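You operate a simulated robot arm through the tools that you are given. There is no shell and no other tool. Be economical: measure what you need, move in short steps, check, and stop when the job is done.

The job below is to be done with a simulated robot arm. You get a single attempt, and the scene is never put back.

JOB
Couple the N5 toilet with the blue link pipe; turn its water on.
Fine: the pipe waits on the rack on top of the pump stand; shut the steel bleed knob on its pipes first; pipe on, then its red LOW valve and blue valve open; nothing gets wet.

The check looks at the end state, three seconds after you hand in, the way a careful person would. Anything else that was tipped, shoved, dropped, spilled or broken makes it a failure.

ROBOT AND FRAMES
A 7-joint arm with a fingered hand on a trunk, on a base that drives. Base frame: it is fixed to the floor where the robot stands at the start and does not move with it; the origin is under the middle of the robot, x ahead of it, y to its left, z up. Units: m, degrees, N and s.
With the tool pointing down near the work surface it reaches from about 0.18 to 0.56 m from the robot's upright axis, wherever it stands. Its first joint turns from -69.0 to 172.0 degrees. Places, roughly: N5 bleed knob [0.7, 0, 0.5]; N5 low valve [0.7, 0.1, 0.3]; N5 outlet coupling [0.8, 0.1, 0.6]; blue N5 valve [0.7, 0.1, 0.5]; blue link pipe, green link pipe, grey link pipe, w [0.5, -3.25, 1]. Payload 3.2 kg.
The TCP is the grasp point between the finger pads, 0.026 m short of the fingertips. In the tool frame z runs along the fingers and y along their closing line. The gripper opens to 0.088 m. The gripper's body begins 0.03 m behind the TCP. The gripper is a hand of 5 fingers: y runs from the thumb to the fingers, the wrist lies at [-0.016, -0.108, -0.172] in the tool frame, and closing takes about 1.5 s.
Orientation is that of the tool frame in the base frame, as a unit quaternion [w, x, y, z]. With the fingers straight down and the wrist toward the robot, the tool's x, y and z point along [0, 1, 0], [1, 0, 0] and [0, 0, -1] of the base frame.

CONTROLS
- The arm moves only by the tool nudge_tool. Its argument "motion" is a list of rows, each a list of 7 numbers: the shift along the tool's x, y, z in units of 40 mm (1.0 is 40 mm), then the turn, a rotation vector about the tool's x, y, z in units of 6 degrees (1.0 is 6 degrees), then the opening, from 0 (shut) to 1 (fully open). In form: [[tx, ty, tz, rx, ry, rz, fingers], ...]. A call has 1 to 20 rows; each row shifts and turns the commanded pose from where the row before left it, along the tool's axes as they then stand. A call with a number of a shift or a turn outside -1 to 1 is refused whole. A row lasts 0.2 s, in which the tool goes at most 0.05 m and 8.6 degrees; a call with a longer step from one row to the next is refused whole, and so is a gripper value outside its range. A pose out of reach is approached as far as the arm can. The call stops where the force on the tool passes 40 N (or 10 N more than at its start, if that is more) or the arm is blocked; 0.2 s more then pass. The fingers move at their own pace (about 0.072 m/s each) and stop on an object; they squeeze with about 32 N. The grip force told is the motor's: it shows also when the fingers shut on nothing. Time passes only in rows, and 0.2 s behind the last, so rows that do not move let the fingers close. It gives the time, the measured TCP pose, the force on the tool (base axes), the opening and the grip force at its end, in the units of the frame above (readings bear some noise), with the torque about the TCP (base axes, N m) and any sound that the robot's microphone picked up.
- Cameras (640 x 400 px; columns grow to the right, rows downward): "scene" is now at [0.1387, 0.0107, 1.0724]; the picture's right is [0.13, -0.99, 0.00], its down [-0.52, -0.07, -0.85] and it looks along [0.84, 0.11, -0.53] (base axes); focal length 248 px, centre (320, 200). "wrist" rides on the gripper at [0.067, -0.097, -0.117] in the tool frame; the picture's right is [-0.71, 0.33, -0.62], its down [-0.65, -0.65, 0.39] and it looks along [-0.28, 0.68, 0.68] (tool axes); focal length 234 px, centre (320, 200). There is no depth. A picture from a camera that has moved, and an enlarged one, comes with that camera's place and axes in the base frame and with its lens.
- capture(camera): a new picture of that camera. No time passes.
- lift_body(by): slides the trunk up (or, below 0, down) by that many m; the arm and the scene camera ride with it, the base frame stays. It gives what a move gives, with no picture.
- steer(legs): drives the robot by 1 to 6 legs, each [ahead, left, turn to the left] in m, m and degrees, along the robot's own axes; the way and the turn of a leg run together, so that a leg with both is an arc; at most 1.5 m and 180 degrees a leg. The arm and the cameras ride along, it lands a little off, and it stops where it bumps. It gives what a move gives.
- preshape(shape): the hand has 5 fingers and takes this shape, open, in about a second: jaw (thumb against the fingers, like two jaws); tri (thumb and two fingers); tip (a fingertip pinch); poke (one finger out to press); point (the index stretched); flat (the hand flat); cup (the hand cupped); fist (a fist). The gripper value then closes the fingers along that shape, each until it touches; the sizes above hold for jaw. It gives what a move gives, with no picture.
- turn_head(pan, tilt): turns the head with the scene camera to pan (to the left, within 86 degrees either way) and tilt (down, from -29 to 69), counted from straight ahead of the robot. It gives what a move gives.
- inspect(camera, box): a new picture of the part [left, top, right, bottom] of that camera's present view, enlarged. No time passes.
- job_done(): hands the job in; it is judged then, once.

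Work in short steps. Places have to be worked out from the pictures, the camera data and where the tool is seen: move nearer, look again, correct. Check each grasp and each placing, and mend what went wrong. You have 120 turns and 98 pictures in all, those below and enlarged ones among them. Open the gripper and draw the arm clear of the work before you hand the job in, unless the task says otherwise; then end with one line.

The tools are called as a command line: name --pt "numbers of a row" for each row, then --argument value for the rest, lists and objects as JSON in quotes. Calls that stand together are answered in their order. nudge_tool: Moves the arm, as the interface text tells. Its arguments: {"type":"object","properties":{"motion":{"type":"array","items":{"type":"array","items":{"type":"number"}}}},"required":["motion"]} The other tools are called the same way: lift_body (by) slides the trunk up or down; preshape (shape) gives the hand a shape; steer (legs) drives the base; turn_head (pan, tilt) turns the head that bears the scene camera; capture (camera) takes a picture; inspect (camera, box) takes an enlarged picture of a part of a camera's view; job_done () hands the job in.

At the start:

```text
time_s: 0.0
tool_pos: [0.4526, 0.0198, 0.9082]
tool_rot: [0.0, 0.707, 0.707, 0.0]
wrist_force: [1.0, -0.6, 0.9]
ft_torque: [0.03, 0.02, 0.02]
finger_gap: 0.0877
gripper_force: 0.0
shape: jaw
trunk travel left (down, up): [-0.375, 0.465]
robot x, y, heading: [0.0009, 0.0029, -0.1]
head pan, tilt: [7.4, 31.9]
```

scene: 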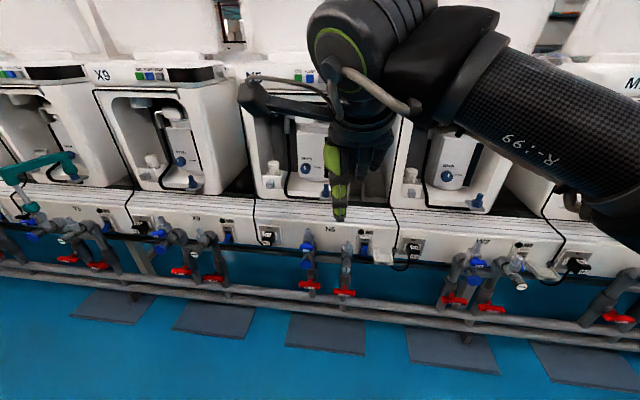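
wrist: 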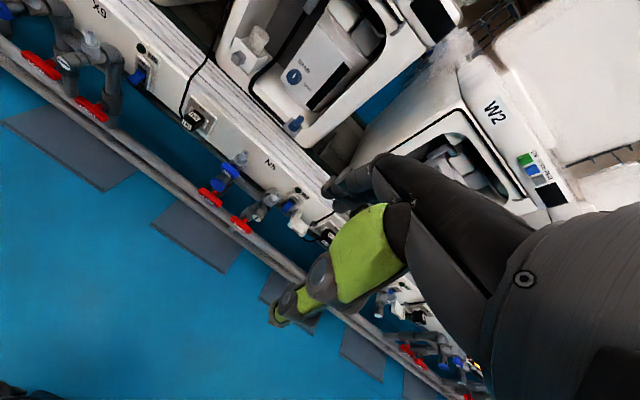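

The arm hides part of N5; I take an enlarged look at the N5 pipes first.

inspect --camera "scene" --box '[220, 200, 420, 325]'

inspect --camera "wrist" --box '[160, 120, 360, 245]'

inspect --camera "scene" --box '[100, 190, 260, 290]'

```text
3.20 times, centred on (320, 262) of scene
camera zoom: at [0.1387, 0.0107, 1.0724], right [0.13, -0.99, 0.0], down [-0.52, -0.07, -0.85], along [0.84, 0.11, -0.53], focal length 794 px, centre (320, 0)
```

zoom: 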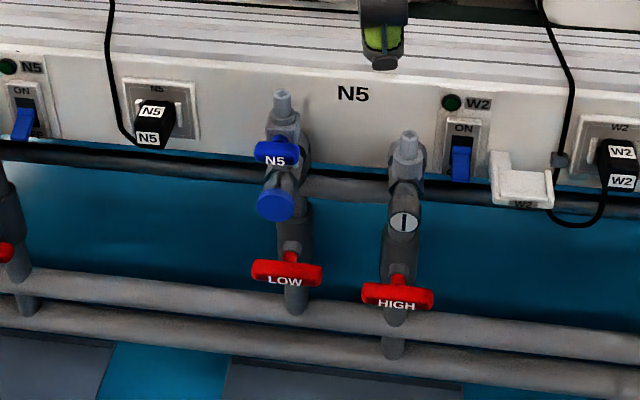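

```text
3.20 times, centred on (260, 182) of wrist
camera zoom: at [0.3548, 0.0867, 1.0245], right [0.33, -0.71, 0.62], down [-0.65, -0.65, -0.39], along [0.68, -0.28, -0.68], focal length 749 px, centre (512, 256)
```

zoom: 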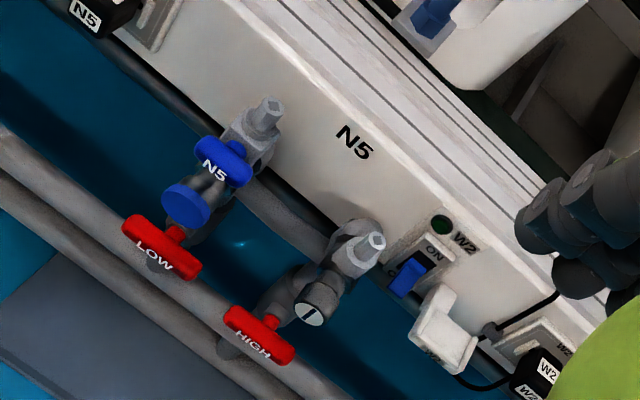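

```text
4.00 times, centred on (180, 240) of scene
camera zoom: at [0.1387, 0.0107, 1.0724], right [0.13, -0.99, 0.0], down [-0.52, -0.07, -0.85], along [0.84, 0.11, -0.53], focal length 992 px, centre (880, 40)
```

zoom: 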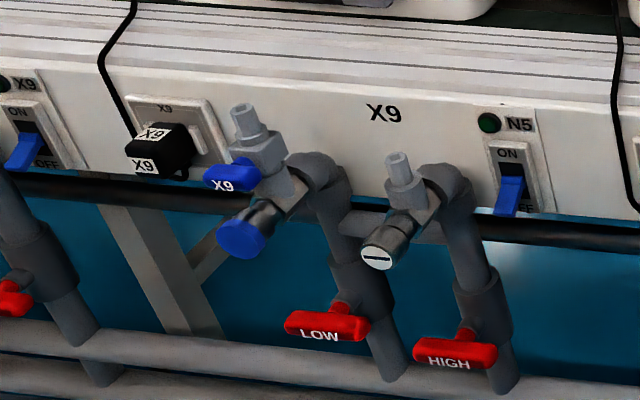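

Next I compare with the neighbours (Y5 is already coupled) to learn the open/closed conventions, turning the head left.

inspect --camera "scene" --box '[0, 130, 160, 280]'

inspect --camera "scene" --box '[390, 200, 590, 325]'

turn_head --pan 45 --tilt 25

capture --camera "scene"

```text
2.67 times, centred on (80, 205) of scene
camera zoom: at [0.1387, 0.0107, 1.0724], right [0.13, -0.99, 0.0], down [-0.52, -0.07, -0.85], along [0.84, 0.11, -0.53], focal length 661 px, centre (960, 187)
```

zoom: 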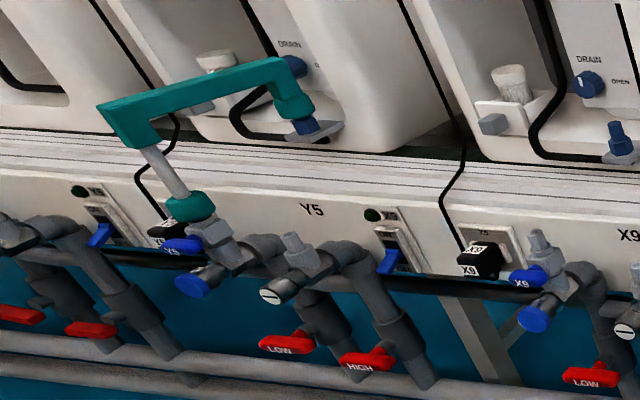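

```text
3.20 times, centred on (490, 262) of scene
camera zoom: at [0.1387, 0.0107, 1.0724], right [0.13, -0.99, 0.0], down [-0.52, -0.07, -0.85], along [0.84, 0.11, -0.53], focal length 794 px, centre (-224, 0)
```

zoom: 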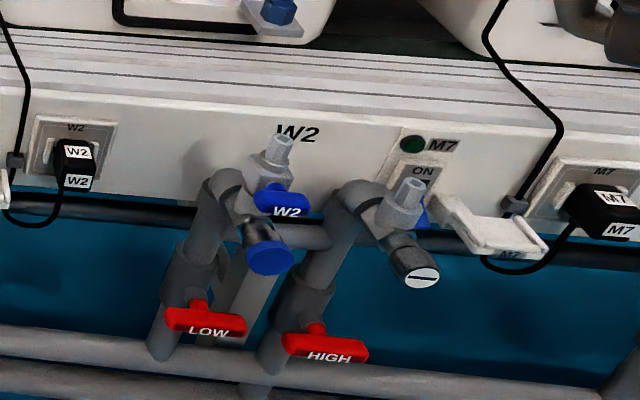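

```text
time_s: 1.0
tool_pos: [0.4531, 0.02, 0.9078]
tool_rot: [-0.001, 0.707, 0.707, 0.0]
wrist_force: [-0.7, 0.4, -0.4]
ft_torque: [0.02, 0.0, 0.04]
finger_gap: 0.0876
gripper_force: 0.0
shape: jaw
trunk travel left (down, up): [-0.375, 0.465]
robot x, y, heading: [-0.0031, 0.0004, 0.3]
head pan, tilt: [45.0, 25.0]
```

```text
90 pictures are left
camera scene: at [0.115, 0.0643, 1.0833], right [0.71, -0.71, 0.0], down [-0.3, -0.3, -0.91], along [0.64, 0.64, -0.42], focal length 248 px, centre (320, 200)
```

scene: 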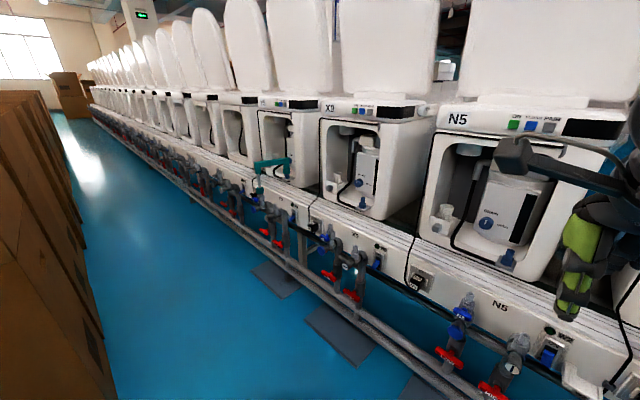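

N5's steel knob has its slot upright while all others lie crosswise, so N5's bleed is open and a quarter turn shuts it; I place it near (0.687, 0.0, 0.48). I lower the trunk and look at it from a lower vantage.

lift_body --by -0.3

turn_head --pan 0 --tilt 25

capture --camera "scene"

capture --camera "wrist"

```text
time_s: 4.0
tool_pos: [0.4527, 0.0192, 0.6071]
tool_rot: [-0.001, 0.707, 0.707, 0.0]
wrist_force: [0.6, -0.4, 0.2]
ft_torque: [0.01, -0.02, 0.01]
finger_gap: 0.0879
gripper_force: 0.0
shape: jaw
trunk travel left (down, up): [-0.075, 0.765]
robot x, y, heading: [-0.0015, -0.0048, 0.3]
head pan, tilt: [45.0, 25.0]
```

```text
time_s: 5.2
tool_pos: [0.4525, 0.0191, 0.6072]
tool_rot: [0.0, 0.707, 0.707, 0.0]
wrist_force: [-0.7, -0.5, 0.4]
ft_torque: [-0.01, 0.01, 0.01]
finger_gap: 0.0878
gripper_force: 0.0
shape: jaw
trunk travel left (down, up): [-0.075, 0.765]
robot x, y, heading: [0.0005, 0.0023, 0.0]
head pan, tilt: [0.0, 25.0]
```

```text
89 pictures are left
camera scene: at [0.142, -0.0007, 0.7833], right [0.0, -1.0, 0.0], down [-0.42, 0.0, -0.91], along [0.91, 0.0, -0.42], focal length 248 px, centre (320, 200)
```

scene: 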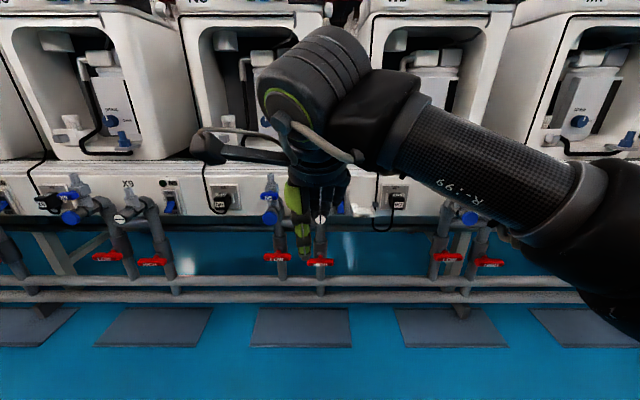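

```text
88 pictures are left
camera wrist: at [0.3548, 0.0866, 0.7245], right [0.33, -0.71, 0.62], down [-0.65, -0.65, -0.39], along [0.68, -0.28, -0.68], focal length 234 px, centre (320, 200)
```

wrist: 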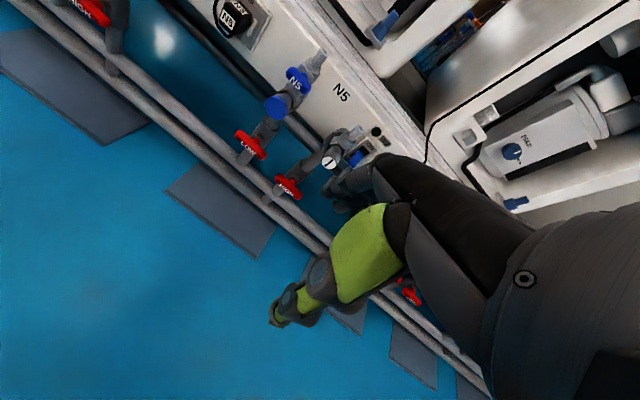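

The forearm comes from the right. I zoom on the N5 fittings in the wrist view for knob axis and handle geometry.

inspect --camera "wrist" --box '[220, 40, 380, 210]'

inspect --camera "scene" --box '[220, 160, 380, 280]'

```text
2.35 times, centred on (300, 125) of wrist
camera zoom: at [0.3548, 0.0866, 0.7245], right [0.33, -0.71, 0.62], down [-0.65, -0.65, -0.39], along [0.68, -0.28, -0.68], focal length 551 px, centre (367, 376)
```

zoom: 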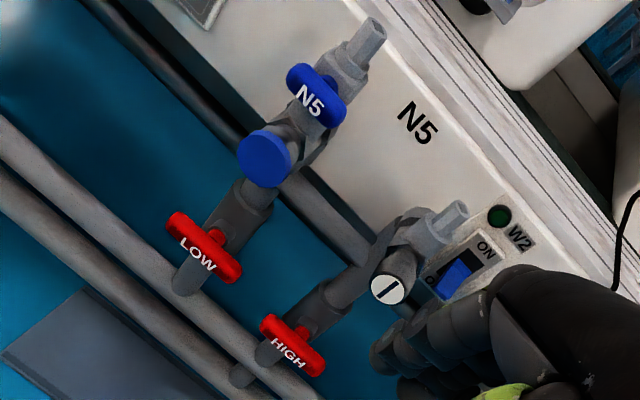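

```text
3.33 times, centred on (300, 220) of scene
camera zoom: at [0.142, -0.0007, 0.7833], right [0.0, -1.0, 0.0], down [-0.42, 0.0, -0.91], along [0.91, 0.0, -0.42], focal length 827 px, centre (387, 133)
```

zoom: 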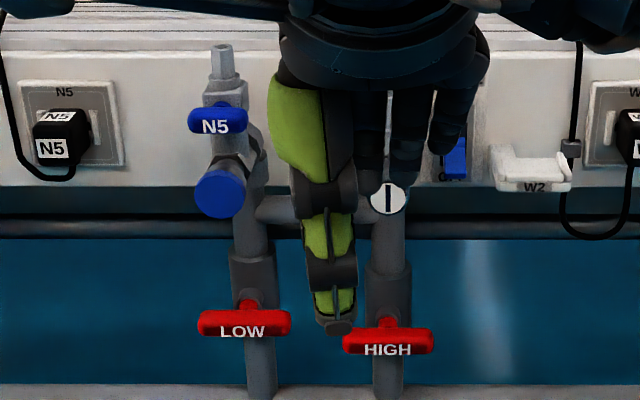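

inspect --camera "scene" --box '[255, 165, 345, 265]'

inspect --camera "wrist" --box '[280, 100, 370, 200]'

```text
4.00 times, centred on (300, 215) of scene
camera zoom: at [0.142, -0.0007, 0.7833], right [0.0, -1.0, 0.0], down [-0.42, 0.0, -0.91], along [0.91, 0.0, -0.42], focal length 992 px, centre (400, 140)
```

zoom: 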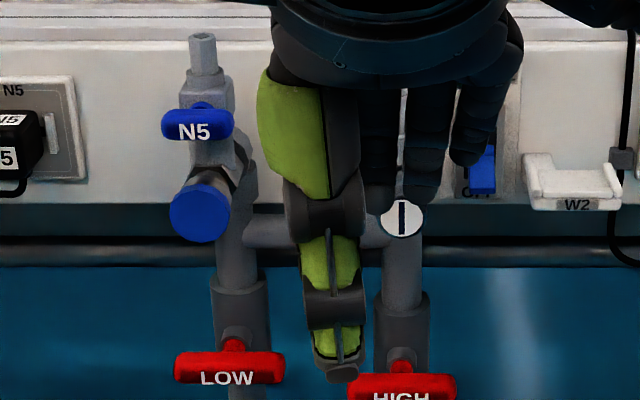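

```text
4.00 times, centred on (325, 150) of wrist
camera zoom: at [0.3548, 0.0866, 0.7245], right [0.33, -0.71, 0.62], down [-0.65, -0.65, -0.39], along [0.68, -0.28, -0.68], focal length 937 px, centre (300, 400)
```

zoom: 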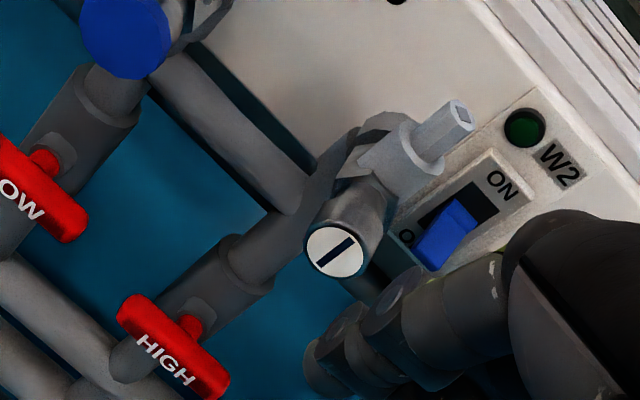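

The knob axis runs along +x, face at about x=0.687, diameter ≈26 mm. I swing the tool from pointing down to pointing ahead (turn about its own x).

nudge_tool --pt "0 0 0 -1 0 0 1" --pt "0 0 0 -1 0 0 1" --pt "0 0 0 -1 0 0 1" --pt "0 0 0 -1 0 0 1" --pt "0 0 0 -1 0 0 1" --pt "0 0 0 -1 0 0 1" --pt "0 0 0 -1 0 0 1" --pt "0 0 0 -1 0 0 1" --pt "0 0 0 -1 0 0 1" --pt "0 0 0 -1 0 0 1" --pt "0 0 0 -1 0 0 1" --pt "0 0 0 -1 0 0 1" --pt "0 0 0 -1 0 0 1" --pt "0 0 0 -1 0 0 1" --pt "0 0 0 -1 0 0 1" --pt "0 0 0 0 0 0 1"

capture --camera "scene"

capture --camera "wrist"

```text
time_s: 8.6
tool_pos: [0.4522, 0.0187, 0.6071]
tool_rot: [0.5, 0.499, 0.5, 0.501]
wrist_force: [0.4, 0.4, -0.3]
ft_torque: [0.04, 0.02, -0.03]
finger_gap: 0.0879
gripper_force: 0.2
shape: jaw
trunk travel left (down, up): [-0.075, 0.765]
robot x, y, heading: [-0.0015, -0.0017, -0.2]
head pan, tilt: [0.0, 25.0]
```

```text
83 pictures are left
camera scene: at [0.142, -0.0007, 0.7833], right [0.0, -1.0, 0.0], down [-0.42, 0.0, -0.91], along [0.91, 0.0, -0.42], focal length 248 px, centre (320, 200)
```

scene: 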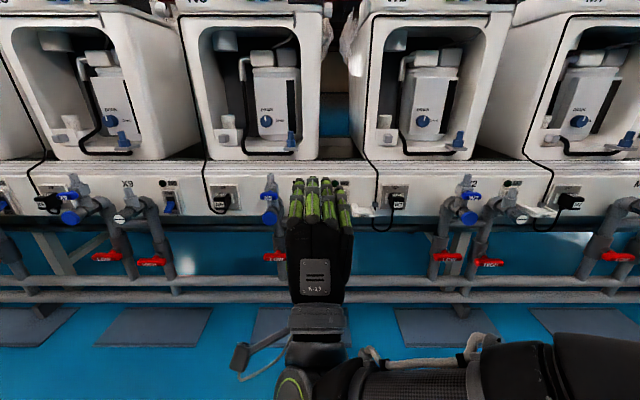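

```text
82 pictures are left
camera wrist: at [0.335, 0.0865, 0.5097], right [-0.62, -0.71, 0.33], down [0.39, -0.65, -0.65], along [0.68, -0.28, 0.68], focal length 234 px, centre (320, 200)
```

wrist: 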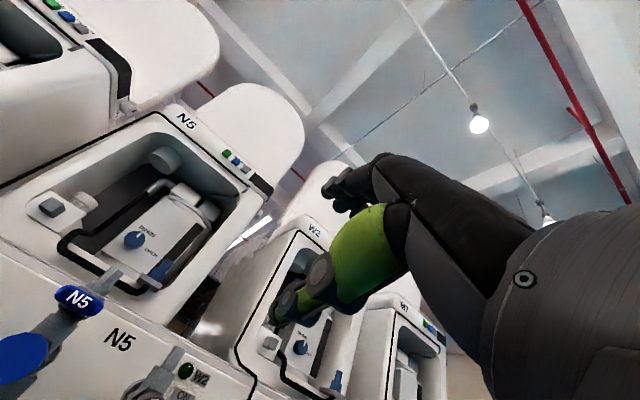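

That works well, and N5 is now unobstructed. I try the narrower "tri" hand shape and look at it, with a zoom on N5's fittings for measurement.

preshape --shape "tri"

inspect --camera "scene" --box '[240, 160, 370, 300]'

inspect --camera "scene" --box '[200, 10, 370, 220]'

```text
time_s: 9.5
tool_pos: [0.4519, 0.0187, 0.6071]
tool_rot: [0.499, 0.5, 0.5, 0.501]
wrist_force: [-0.4, -0.3, -0.4]
ft_torque: [-0.02, -0.01, 0.05]
finger_gap: 0.0879
gripper_force: 0.1
shape: tri
trunk travel left (down, up): [-0.075, 0.765]
robot x, y, heading: [0.0007, 0.0005, -0.1]
head pan, tilt: [0.0, 25.0]
```

```text
2.86 times, centred on (305, 230) of scene
camera zoom: at [0.1419, -0.0007, 0.7833], right [0.0, -1.0, 0.0], down [-0.42, 0.0, -0.91], along [0.91, 0.0, -0.42], focal length 708 px, centre (363, 114)
```

zoom: 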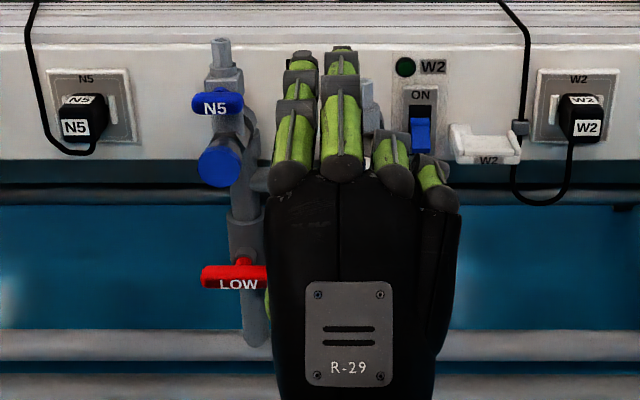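

```text
1.90 times, centred on (285, 115) of scene
camera zoom: at [0.1419, -0.0007, 0.7833], right [0.0, -1.0, 0.0], down [-0.42, 0.0, -0.91], along [0.91, 0.0, -0.42], focal length 472 px, centre (387, 362)
```

zoom: 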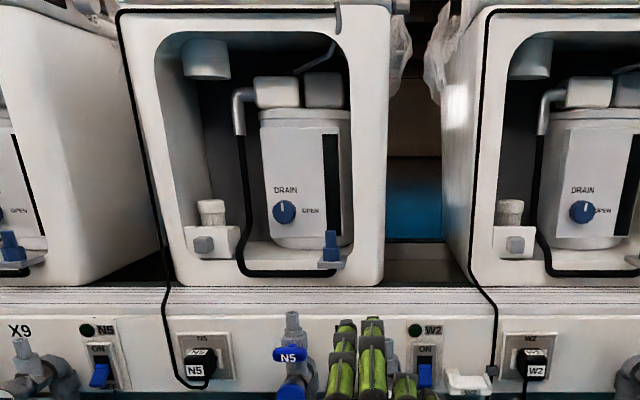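

In tri, the index and middle straddle the TCP — good for a small knob. I roll the hand so the thumb lies to the right (−90° about tool z).

nudge_tool --pt "0 0 0 0 0 -1 1" --pt "0 0 0 0 0 -1 1" --pt "0 0 0 0 0 -1 1" --pt "0 0 0 0 0 -1 1" --pt "0 0 0 0 0 -1 1" --pt "0 0 0 0 0 -1 1" --pt "0 0 0 0 0 -1 1" --pt "0 0 0 0 0 -1 1" --pt "0 0 0 0 0 -1 1" --pt "0 0 0 0 0 -1 1" --pt "0 0 0 0 0 -1 1" --pt "0 0 0 0 0 -1 1" --pt "0 0 0 0 0 -1 1" --pt "0 0 0 0 0 -1 1" --pt "0 0 0 0 0 -1 1" --pt "0 0 0 0 0 0 1"

steer --legs '[[0.12, 0, 0]]'

capture --camera "scene"

capture --camera "wrist"

```text
time_s: 12.9
tool_pos: [0.4546, 0.0239, 0.6035]
tool_rot: [0.707, 0.001, 0.707, 0.001]
wrist_force: [-0.6, 0.4, -0.1]
ft_torque: [0.0, -0.01, 0.03]
finger_gap: 0.0878
gripper_force: 0.1
shape: tri
out of reach, approached as far as the arm can: row 15
trunk travel left (down, up): [-0.075, 0.765]
robot x, y, heading: [0.0036, -0.0013, -0.1]
head pan, tilt: [0.0, 25.0]
```

```text
time_s: 14.1
tool_pos: [0.5755, 0.0235, 0.6029]
tool_rot: [0.707, 0.0, 0.707, 0.0]
wrist_force: [0.6, -0.2, 0.5]
ft_torque: [-0.02, 0.01, -0.02]
finger_gap: 0.0877
gripper_force: 0.2
shape: tri
trunk travel left (down, up): [-0.075, 0.765]
robot x, y, heading: [0.1228, 0.0025, 0.1]
head pan, tilt: [0.0, 25.0]
```

```text
79 pictures are left
camera scene: at [0.2627, -0.0009, 0.7833], right [0.0, -1.0, 0.0], down [-0.42, 0.0, -0.91], along [0.91, 0.0, -0.42], focal length 248 px, centre (320, 200)
```

scene: 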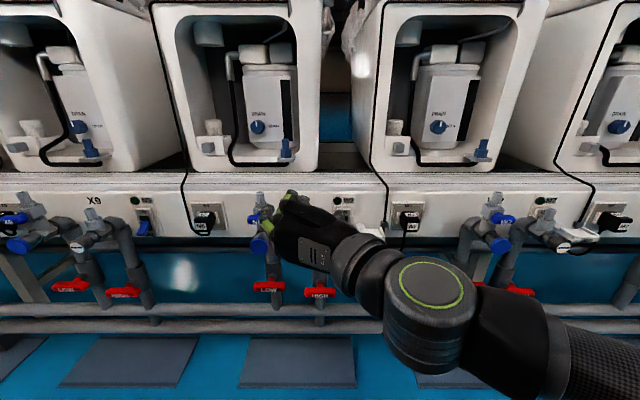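

```text
78 pictures are left
camera wrist: at [0.4586, -0.0733, 0.5365], right [-0.63, 0.33, 0.71], down [0.39, -0.66, 0.65], along [0.68, 0.68, 0.28], focal length 234 px, centre (320, 200)
```

wrist: 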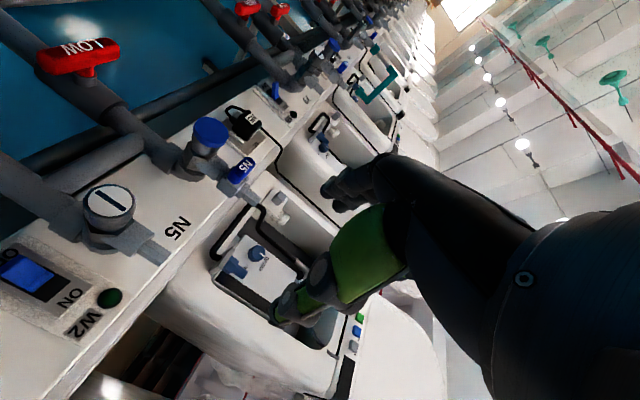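

From both cameras the knob face is at about (0.687, −0.002, 0.476). I align the tool behind it, still clear of it.

nudge_tool --pt "0.8 -0.2 0 0 0 0 1" --pt "0.8 -0.2 0 0 0 0 1" --pt "0.8 -0.25 0 0 0 0 1" --pt "0.77 0 0 0 0 0 1" --pt "0 0 0 0 0 0 1"

capture --camera "scene"

capture --camera "wrist"

```text
time_s: 15.3
tool_pos: [0.5846, -0.0001, 0.4772]
tool_rot: [0.708, 0.001, 0.706, 0.001]
wrist_force: [-1.0, 0.3, 0.5]
ft_torque: [0.05, 0.04, -0.01]
finger_gap: 0.0878
gripper_force: 0.0
shape: tri
out of reach, approached as far as the arm can: row 4
trunk travel left (down, up): [-0.075, 0.765]
robot x, y, heading: [0.1201, 0.0001, -0.2]
head pan, tilt: [0.0, 25.0]
```

```text
77 pictures are left
camera scene: at [0.2628, -0.0009, 0.7833], right [0.0, -1.0, 0.0], down [-0.42, 0.0, -0.91], along [0.91, 0.0, -0.42], focal length 248 px, centre (320, 200)
```

scene: 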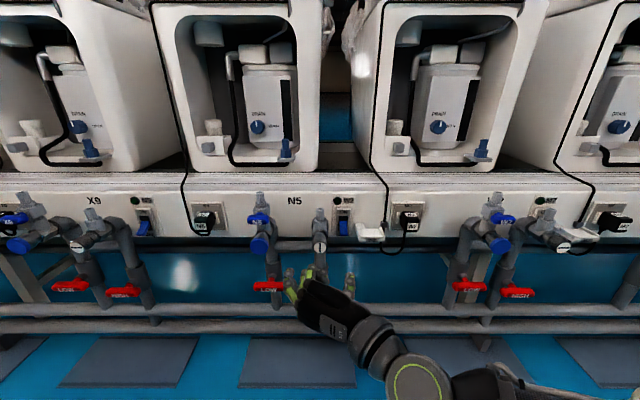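

```text
76 pictures are left
camera wrist: at [0.466, -0.097, 0.4101], right [-0.62, 0.33, 0.71], down [0.39, -0.66, 0.65], along [0.68, 0.68, 0.28], focal length 234 px, centre (320, 200)
```

wrist: 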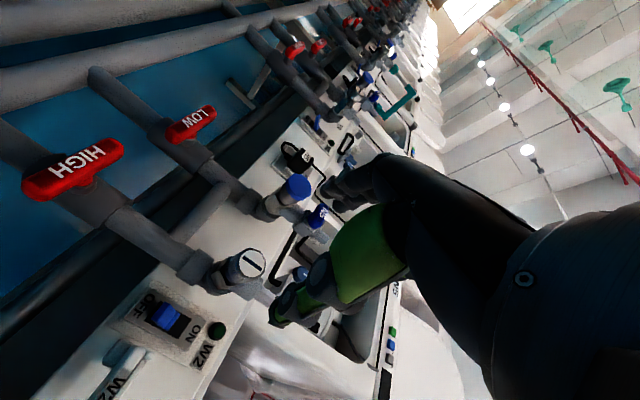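

Re-triangulated, the face is at about (0.700, 0.000, 0.470). I advance partway and look again.

nudge_tool --pt "0.17 0 0.7 0 0 0 1" --pt "0 0 0.7 0 0 0 1" --pt "0 0 0.5 0 0 0 1" --pt "0 0 0 0 0 0 1"

inspect --camera "scene" --box '[250, 190, 390, 320]'

capture --camera "wrist"

```text
time_s: 16.3
tool_pos: [0.6603, -0.0002, 0.471]
tool_rot: [0.708, 0.002, 0.706, 0.001]
wrist_force: [0.0, 0.4, 0.1]
ft_torque: [-0.02, 0.01, 0.01]
finger_gap: 0.0877
gripper_force: 0.0
shape: tri
trunk travel left (down, up): [-0.075, 0.765]
robot x, y, heading: [0.12, -0.0019, -0.1]
head pan, tilt: [0.0, 25.0]
```

```text
3.08 times, centred on (320, 255) of scene
camera zoom: at [0.2628, -0.0009, 0.7833], right [0.0, -1.0, 0.0], down [-0.42, 0.0, -0.91], along [0.91, 0.0, -0.42], focal length 763 px, centre (320, 31)
```

zoom: 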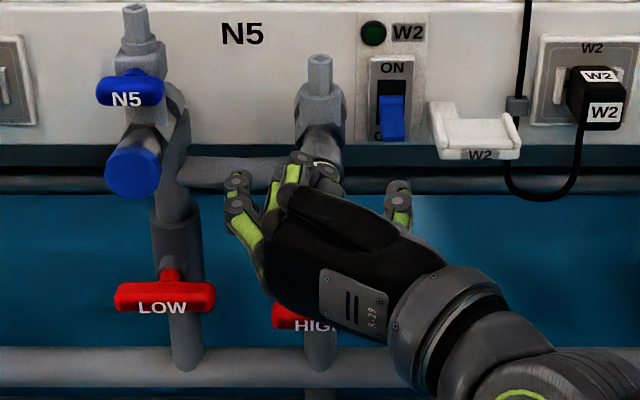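

```text
74 pictures are left
camera wrist: at [0.5426, -0.0971, 0.4039], right [-0.63, 0.33, 0.71], down [0.39, -0.66, 0.65], along [0.68, 0.68, 0.28], focal length 234 px, centre (320, 200)
```

wrist: 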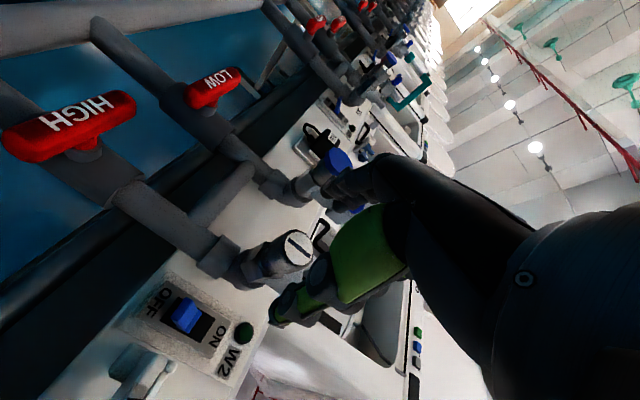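

Fingers and thumb straddle the knob. I advance the last 45 mm in small steps, then close.

nudge_tool --pt "0 0 0.4 0 0 0 1" --pt "0 0 0.4 0 0 0 1" --pt "0 0 0.3 0 0 0 1" --pt "0 0 0 0 0 0 1"

capture --camera "wrist"

inspect --camera "scene" --box '[250, 190, 390, 320]'

```text
time_s: 17.3
tool_pos: [0.7047, -0.0012, 0.4718]
tool_rot: [0.707, 0.001, 0.707, 0.001]
wrist_force: [-0.5, 0.7, 0.1]
ft_torque: [-0.01, 0.02, -0.01]
finger_gap: 0.088
gripper_force: 0.1
shape: tri
trunk travel left (down, up): [-0.075, 0.765]
robot x, y, heading: [0.1226, -0.0033, -0.2]
head pan, tilt: [0.0, 25.0]
```

```text
73 pictures are left
camera wrist: at [0.5867, -0.0972, 0.4041], right [-0.62, 0.33, 0.71], down [0.39, -0.66, 0.65], along [0.68, 0.68, 0.28], focal length 234 px, centre (320, 200)
```

wrist: 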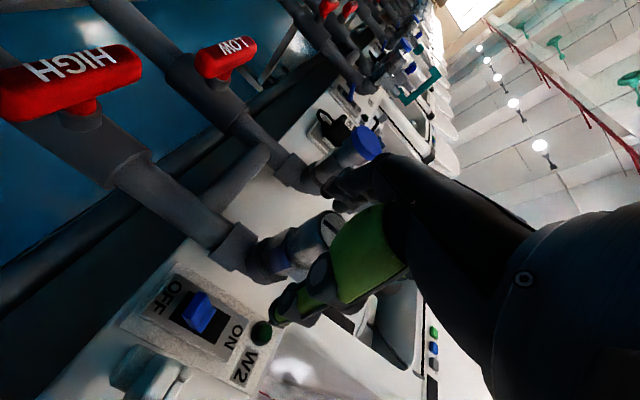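

```text
3.08 times, centred on (320, 255) of scene
camera zoom: at [0.2628, -0.0009, 0.7833], right [0.0, -1.0, 0.0], down [-0.42, 0.0, -0.91], along [0.91, 0.0, -0.42], focal length 763 px, centre (320, 31)
```

zoom: 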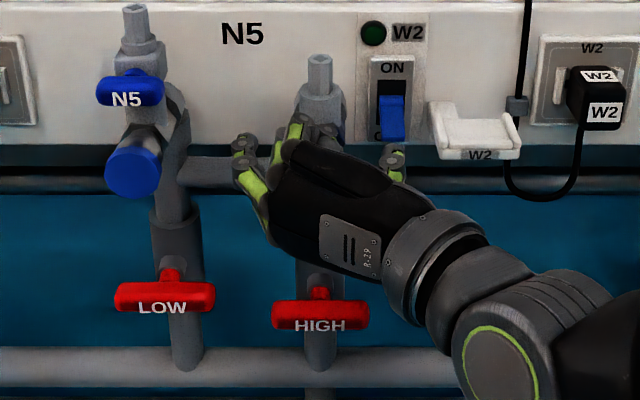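

No contact so far and the knob lies between the fingers. I close the hand on it.

nudge_tool --pt "0 0 0 0 0 0 0" --pt "0 0 0 0 0 0 0" --pt "0 0 0 0 0 0 0" --pt "0 0 0 0 0 0 0" --pt "0 0 0 0 0 0 0" --pt "0 0 0 0 0 0 0" --pt "0 0 0 0 0 0 0" --pt "0 0 0 0 0 0 0"

inspect --camera "scene" --box '[250, 190, 390, 320]'

inspect --camera "wrist" --box '[180, 140, 420, 340]'

```text
time_s: 19.1
tool_pos: [0.7045, -0.0007, 0.4709]
tool_rot: [0.708, 0.001, 0.706, 0.0]
wrist_force: [10.6, -0.6, 3.9]
ft_torque: [0.02, -0.03, -0.05]
finger_gap: 0.0244
gripper_force: 32.7
shape: tri
trunk travel left (down, up): [-0.075, 0.765]
robot x, y, heading: [0.1234, -0.0013, -0.0]
head pan, tilt: [0.0, 25.0]
```

```text
3.08 times, centred on (320, 255) of scene
camera zoom: at [0.2633, -0.0009, 0.7833], right [0.0, -1.0, 0.0], down [-0.42, 0.0, -0.91], along [0.91, 0.0, -0.42], focal length 763 px, centre (320, 31)
```

zoom: 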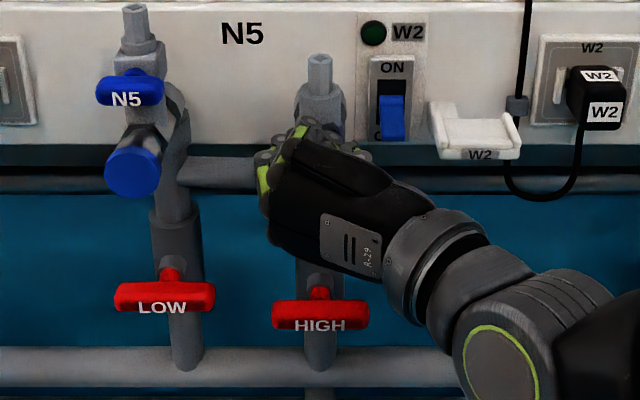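

```text
2.00 times, centred on (300, 240) of wrist
camera zoom: at [0.5871, -0.0974, 0.4043], right [-0.63, 0.33, 0.71], down [0.39, -0.66, 0.65], along [0.68, 0.68, 0.28], focal length 468 px, centre (360, 120)
```

zoom: 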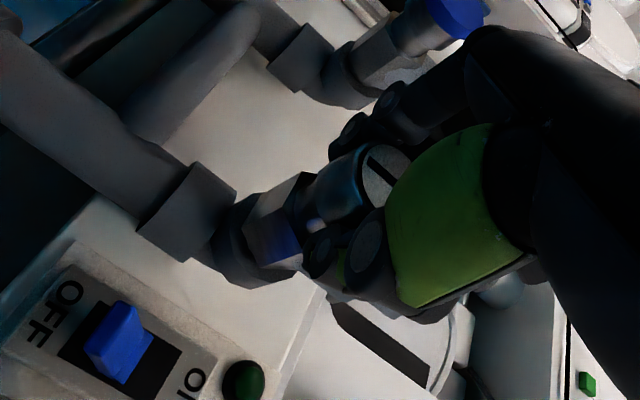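

The grip is good (24 mm gap, 33 N). I turn it 24° clockwise as seen from the front, and read the torque.

nudge_tool --pt "0 0 0 0 0 1 0" --pt "0 0 0 0 0 1 0" --pt "0 0 0 0 0 1 0" --pt "0 0 0 0 0 1 0"

inspect --camera "wrist" --box '[180, 140, 420, 340]'

```text
time_s: 20.1
tool_pos: [0.7045, -0.0009, 0.4716]
tool_rot: [0.692, 0.149, 0.691, 0.148]
wrist_force: [9.0, -2.1, 0.2]
ft_torque: [-0.01, -0.01, -0.05]
finger_gap: 0.0242
gripper_force: 32.3
shape: tri
trunk travel left (down, up): [-0.075, 0.765]
robot x, y, heading: [0.1202, -0.0016, -0.2]
head pan, tilt: [0.0, 25.0]
```

```text
2.00 times, centred on (300, 240) of wrist
camera zoom: at [0.5872, -0.0618, 0.3703], right [-0.62, 0.01, 0.78], down [0.39, -0.86, 0.32], along [0.68, 0.5, 0.53], focal length 468 px, centre (360, 120)
```

zoom: 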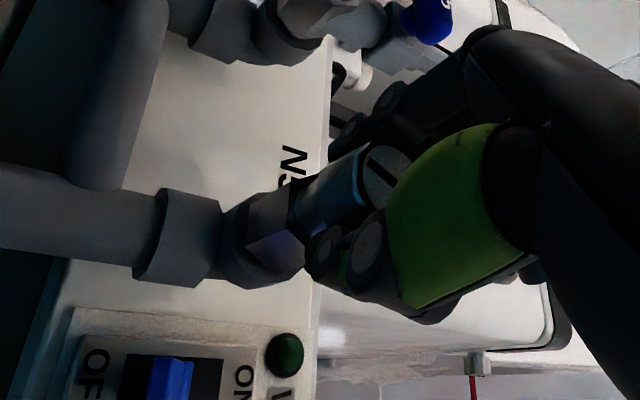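

The slot turns with the hand and resistance is small. I continue to the full quarter turn.

nudge_tool --pt "0 0 0 0 0 1 0" --pt "0 0 0 0 0 1 0" --pt "0 0 0 0 0 1 0" --pt "0 0 0 0 0 1 0" --pt "0 0 0 0 0 1 0" --pt "0 0 0 0 0 1 0" --pt "0 0 0 0 0 1 0" --pt "0 0 0 0 0 1 0" --pt "0 0 0 0 0 1 0" --pt "0 0 0 0 0 1 0" --pt "0 0 0 0 0 1 0" --pt "0 0 0 0 0 0 0"

inspect --camera "wrist" --box '[180, 140, 420, 340]'

```text
time_s: 22.7
tool_pos: [0.7047, -0.0012, 0.4694]
tool_rot: [0.499, 0.502, 0.498, 0.5]
wrist_force: [9.5, -7.8, -4.6]
ft_torque: [0.01, 0.1, -0.03]
finger_gap: 0.024
gripper_force: 31.9
shape: tri
trunk travel left (down, up): [-0.075, 0.765]
robot x, y, heading: [0.1221, 0.0028, -0.1]
head pan, tilt: [0.0, 25.0]
```

```text
2.00 times, centred on (300, 240) of wrist
camera zoom: at [0.5875, 0.0666, 0.3735], right [-0.62, -0.71, 0.33], down [0.39, -0.65, -0.66], along [0.68, -0.28, 0.68], focal length 468 px, centre (360, 120)
```

zoom: 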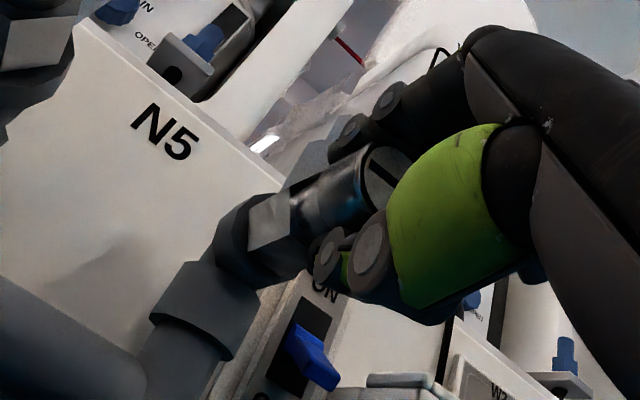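

Turned 90° with the grip intact. I open the hand, back off, and check the slot.

nudge_tool --pt "0 0 0 0 0 0 1" --pt "0 0 0 0 0 0 1" --pt "0 0 0 0 0 0 1" --pt "0 0 0 0 0 0 1" --pt "0 0 0 0 0 0 1" --pt "0 0 0 0 0 0 1" --pt "0 0 -0.8 0 0 0 1" --pt "0 0 -0.8 0 0 0 1" --pt "0 0 -0.8 0 0 0 1" --pt "0 0 -0.6 0 0 0 1" --pt "0 0 0 0 0 0 1"

capture --camera "scene"

inspect --camera "scene" --box '[240, 180, 380, 310]'

```text
time_s: 25.1
tool_pos: [0.5833, 0.0, 0.4716]
tool_rot: [0.501, 0.501, 0.498, 0.501]
wrist_force: [0.0, -1.2, -0.3]
ft_torque: [0.01, 0.0, -0.01]
finger_gap: 0.088
gripper_force: 0.0
shape: tri
trunk travel left (down, up): [-0.075, 0.765]
robot x, y, heading: [0.1175, 0.0018, 0.0]
head pan, tilt: [0.0, 25.0]
```

```text
67 pictures are left
camera scene: at [0.2628, -0.0009, 0.7833], right [0.0, -1.0, 0.0], down [-0.42, 0.0, -0.91], along [0.91, 0.0, -0.42], focal length 248 px, centre (320, 200)
```

scene: 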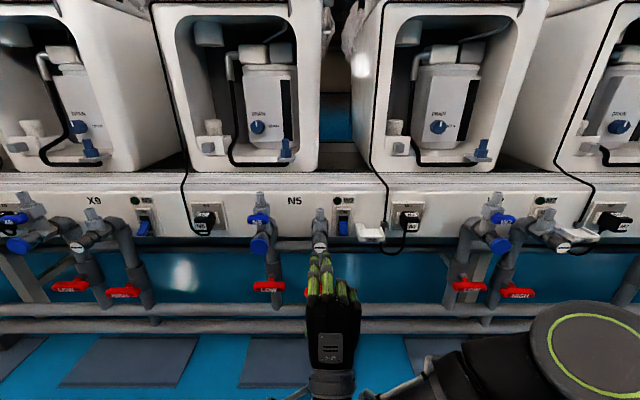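

```text
3.08 times, centred on (310, 245) of scene
camera zoom: at [0.2628, -0.0009, 0.7833], right [0.0, -1.0, 0.0], down [-0.42, 0.0, -0.91], along [0.91, 0.0, -0.42], focal length 763 px, centre (351, 62)
```

zoom: 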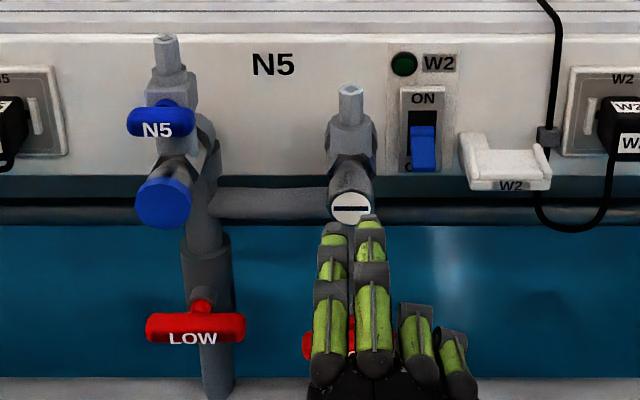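

The slot is now crosswise like the others: bleed shut. Next, look down the aisle to the right for the pump stand, with the trunk raised.

steer --legs '[[-0.3, 0, 0]]'

lift_body --by 0.4

turn_head --pan -75 --tilt 20

capture --camera "scene"

```text
time_s: 27.1
tool_pos: [0.2828, -0.001, 0.4711]
tool_rot: [0.5, 0.501, 0.498, 0.502]
wrist_force: [0.0, -0.6, -0.1]
ft_torque: [0.01, -0.03, 0.0]
finger_gap: 0.0877
gripper_force: 0.0
shape: tri
trunk travel left (down, up): [-0.075, 0.765]
robot x, y, heading: [-0.1737, -0.0007, -0.3]
head pan, tilt: [0.0, 25.0]
```

```text
time_s: 31.0
tool_pos: [0.2841, -0.0012, 0.8713]
tool_rot: [0.5, 0.501, 0.498, 0.501]
wrist_force: [-1.0, 1.0, -0.1]
ft_torque: [-0.03, 0.0, -0.01]
finger_gap: 0.0879
gripper_force: 0.0
shape: tri
trunk travel left (down, up): [-0.475, 0.365]
robot x, y, heading: [-0.181, -0.0017, -0.2]
head pan, tilt: [0.0, 25.0]
```

```text
time_s: 32.5
tool_pos: [0.2841, -0.0008, 0.8713]
tool_rot: [0.501, 0.501, 0.498, 0.501]
wrist_force: [-0.1, -0.1, -0.5]
ft_torque: [0.0, 0.02, -0.02]
finger_gap: 0.0879
gripper_force: 0.0
shape: tri
trunk travel left (down, up): [-0.475, 0.365]
robot x, y, heading: [-0.1801, -0.0012, -0.2]
head pan, tilt: [-75.0, 20.0]
```

```text
65 pictures are left
camera scene: at [-0.1058, -0.0906, 1.1914], right [-0.97, -0.26, 0.0], down [-0.09, 0.33, -0.94], along [0.24, -0.91, -0.34], focal length 248 px, centre (320, 200)
```

scene: 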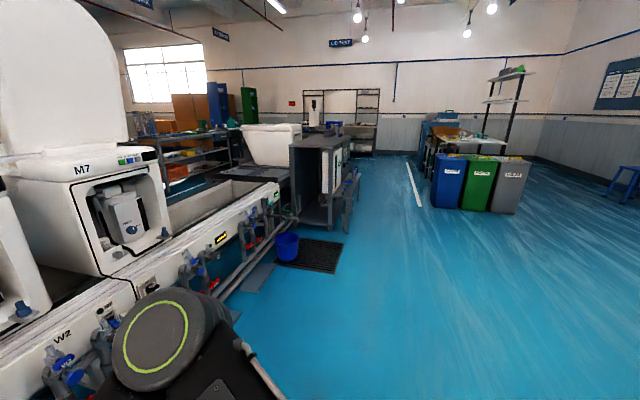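

The way right is clear; the pump stand's near corner is around (0.2, −2.5). I drive right along the aisle, keeping off it, and look.

steer --legs '[[0, -1.4, 0], [-0.25, -1.0, 0]]'

turn_head --pan -45 --tilt 15

capture --camera "scene"

```text
time_s: 44.4
tool_pos: [0.039, -2.4055, 0.8715]
tool_rot: [0.498, 0.498, 0.501, 0.504]
wrist_force: [0.6, -0.3, -1.3]
ft_torque: [-0.01, -0.03, -0.02]
finger_gap: 0.0877
gripper_force: 0.0
shape: tri
trunk travel left (down, up): [-0.475, 0.365]
robot x, y, heading: [-0.4216, -2.4069, 0.4]
head pan, tilt: [-75.0, 20.0]
```

```text
time_s: 45.3
tool_pos: [0.0389, -2.4037, 0.8706]
tool_rot: [0.498, 0.498, 0.5, 0.504]
wrist_force: [0.2, -0.3, 0.5]
ft_torque: [0.04, -0.01, 0.01]
finger_gap: 0.088
gripper_force: 0.1
shape: tri
trunk travel left (down, up): [-0.475, 0.365]
robot x, y, heading: [-0.4229, -2.4077, 0.5]
head pan, tilt: [-45.0, 15.0]
```

```text
64 pictures are left
camera scene: at [-0.307, -2.474, 1.1996], right [-0.7, -0.71, 0.0], down [-0.18, 0.18, -0.97], along [0.69, -0.68, -0.26], focal length 248 px, centre (320, 200)
```

scene: 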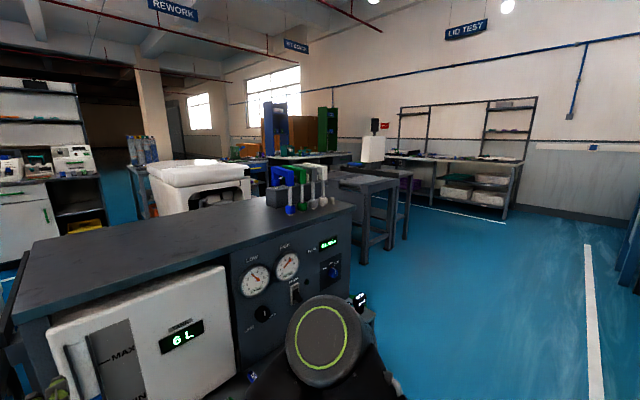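

The rack with blue, green, grey and white pipes stands at the far end of the stand. I zoom in on it.

inspect --camera "scene" --box '[240, 140, 360, 230]'

steer --legs '[[0.0, -0.85, 0]]'

turn_head --pan 0 --tilt 20

capture --camera "scene"

```text
4.44 times, centred on (300, 185) of scene
camera zoom: at [-0.307, -2.474, 1.1996], right [-0.7, -0.71, 0.0], down [-0.18, 0.18, -0.97], along [0.69, -0.68, -0.26], focal length 1102 px, centre (409, 267)
```

zoom: 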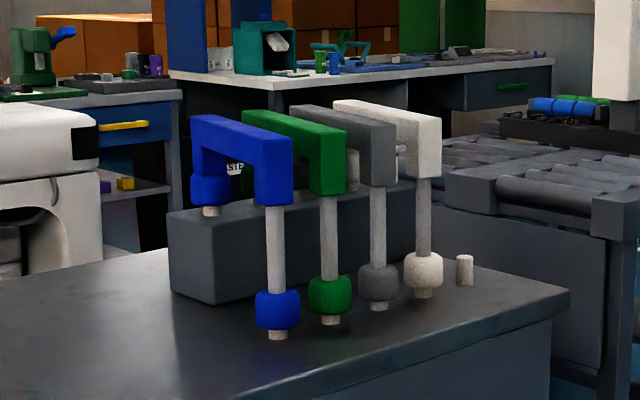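

```text
time_s: 49.9
tool_pos: [0.0428, -3.2652, 0.8722]
tool_rot: [0.5, 0.5, 0.499, 0.501]
wrist_force: [0.3, -0.6, 0.7]
ft_torque: [0.03, 0.0, 0.01]
finger_gap: 0.0878
gripper_force: 0.1
shape: tri
trunk travel left (down, up): [-0.475, 0.365]
robot x, y, heading: [-0.4183, -3.2621, 0.2]
head pan, tilt: [-45.0, 15.0]
```

```text
time_s: 51.0
tool_pos: [0.0425, -3.2656, 0.8715]
tool_rot: [0.499, 0.499, 0.5, 0.502]
wrist_force: [-0.2, 0.1, -0.1]
ft_torque: [0.04, 0.0, 0.0]
finger_gap: 0.0878
gripper_force: 0.1
shape: tri
trunk travel left (down, up): [-0.475, 0.365]
robot x, y, heading: [-0.4192, -3.2669, 0.2]
head pan, tilt: [0.0, 20.0]
```

```text
62 pictures are left
camera scene: at [-0.2766, -3.2659, 1.1914], right [0.0, -1.0, 0.0], down [-0.34, 0.0, -0.94], along [0.94, 0.0, -0.34], focal length 248 px, centre (320, 200)
```

scene: 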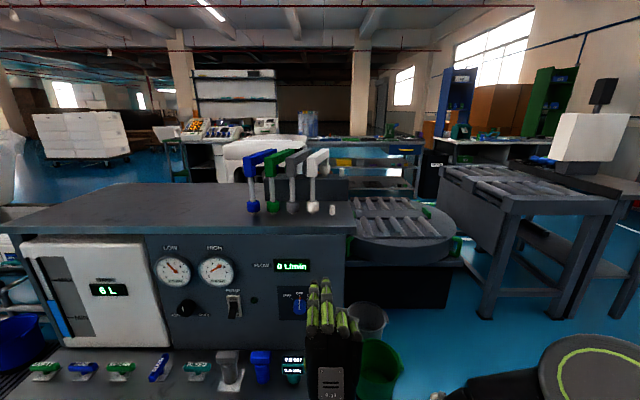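

Pipes are inverted-U: long leg toward me, short leg on the rear block, in the x–z plane. I zoom for measurement of the blue one and its gap to the green.

inspect --camera "scene" --box '[230, 140, 350, 220]'

inspect --camera "scene" --box '[0, 180, 420, 400]'

```text
5.00 times, centred on (290, 180) of scene
camera zoom: at [-0.2766, -3.2659, 1.1914], right [0.0, -1.0, 0.0], down [-0.34, 0.0, -0.94], along [0.94, 0.0, -0.34], focal length 1240 px, centre (470, 300)
```

zoom: 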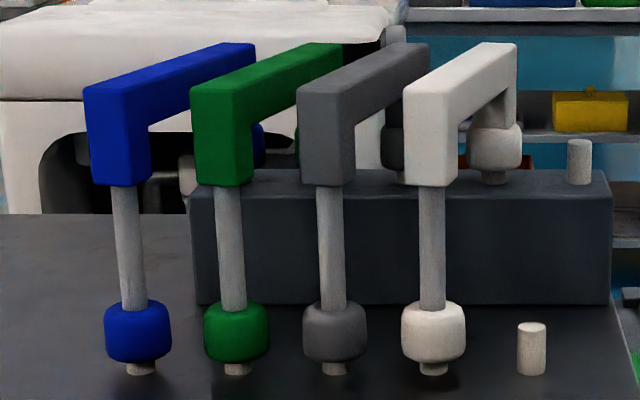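

```text
1.52 times, centred on (210, 290) of scene
camera zoom: at [-0.2766, -3.2659, 1.1914], right [0.0, -1.0, 0.0], down [-0.34, 0.0, -0.94], along [0.94, 0.0, -0.34], focal length 378 px, centre (488, 63)
```

zoom: 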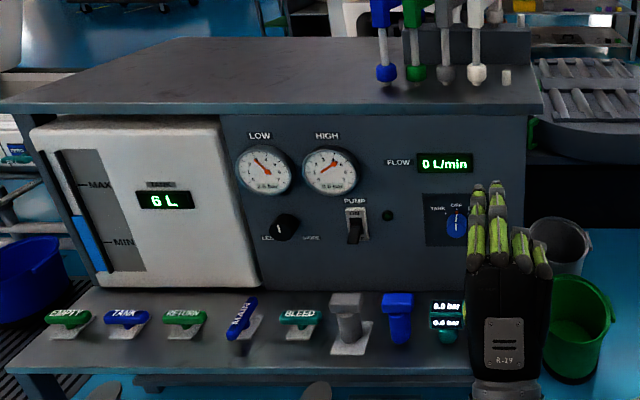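

I place the blue pipe's lower ferrule at ≈(0.451, −3.057, 0.905), its top block at z 1.005–1.06, 35 mm wide, with ~25 mm gap to the green one. I raise the hand above the bench height, move to face it, and roll the thumb right.

lift_body --by 0.2

nudge_tool --pt "0 0 0 0 0 -1 1" --pt "0 0 0 0 0 -1 1" --pt "0 0 0 0 0 -1 1" --pt "0 0 0 0 0 -1 1" --pt "0 0 0 0 0 -1 1" --pt "0 0 0 0 0 -1 1" --pt "0 0 0 0 0 -1 1" --pt "0 0 0 0 0 -1 1" --pt "0 0 0 0 0 -1 1" --pt "0 0 0 0 0 -1 1" --pt "0 0 0 0 0 -1 1" --pt "0 0 0 0 0 -1 1" --pt "0 0 0 0 0 -1 1" --pt "0 0 0 0 0 -1 1" --pt "0 0 0 0 0 -1 1" --pt "0 0 0 0 0 0 1"

steer --legs '[[0, 0.21, 0], [0.2, 0, 0]]'

capture --camera "scene"

capture --camera "wrist"

```text
time_s: 53.2
tool_pos: [0.0428, -3.265, 1.0713]
tool_rot: [0.5, 0.5, 0.5, 0.501]
wrist_force: [0.0, 0.6, -0.3]
ft_torque: [-0.01, 0.03, 0.02]
finger_gap: 0.0877
gripper_force: 0.0
shape: tri
trunk travel left (down, up): [-0.675, 0.165]
robot x, y, heading: [-0.4195, -3.2679, 0.0]
head pan, tilt: [0.0, 20.0]
```

```text
time_s: 56.6
tool_pos: [0.0474, -3.2639, 1.0698]
tool_rot: [0.707, -0.001, 0.707, 0.001]
wrist_force: [-0.4, 0.4, -0.9]
ft_torque: [0.0, -0.02, 0.0]
finger_gap: 0.0877
gripper_force: 0.1
shape: tri
out of reach, approached as far as the arm can: row 11
trunk travel left (down, up): [-0.675, 0.165]
robot x, y, heading: [-0.4216, -3.2644, 0.4]
head pan, tilt: [0.0, 20.0]
```

```text
time_s: 59.4
tool_pos: [0.2461, -3.0536, 1.0712]
tool_rot: [0.708, -0.001, 0.707, 0.002]
wrist_force: [-0.2, -0.6, -0.2]
ft_torque: [-0.03, -0.01, 0.0]
finger_gap: 0.0878
gripper_force: 0.0
shape: tri
trunk travel left (down, up): [-0.675, 0.165]
robot x, y, heading: [-0.2204, -3.0532, 0.3]
head pan, tilt: [0.0, 20.0]
```

```text
59 pictures are left
camera scene: at [-0.0765, -3.0559, 1.3914], right [0.0, -1.0, 0.0], down [-0.34, 0.0, -0.94], along [0.94, 0.0, -0.34], focal length 248 px, centre (320, 200)
```

scene: 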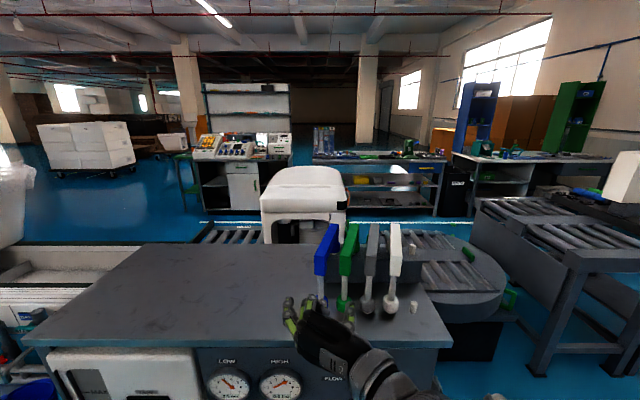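

```text
58 pictures are left
camera wrist: at [0.1296, -3.1512, 1.0042], right [-0.63, 0.33, 0.71], down [0.39, -0.65, 0.65], along [0.68, 0.68, 0.28], focal length 234 px, centre (320, 200)
```

wrist: 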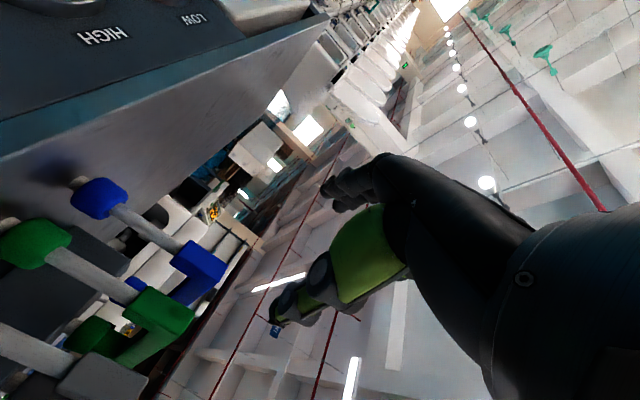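

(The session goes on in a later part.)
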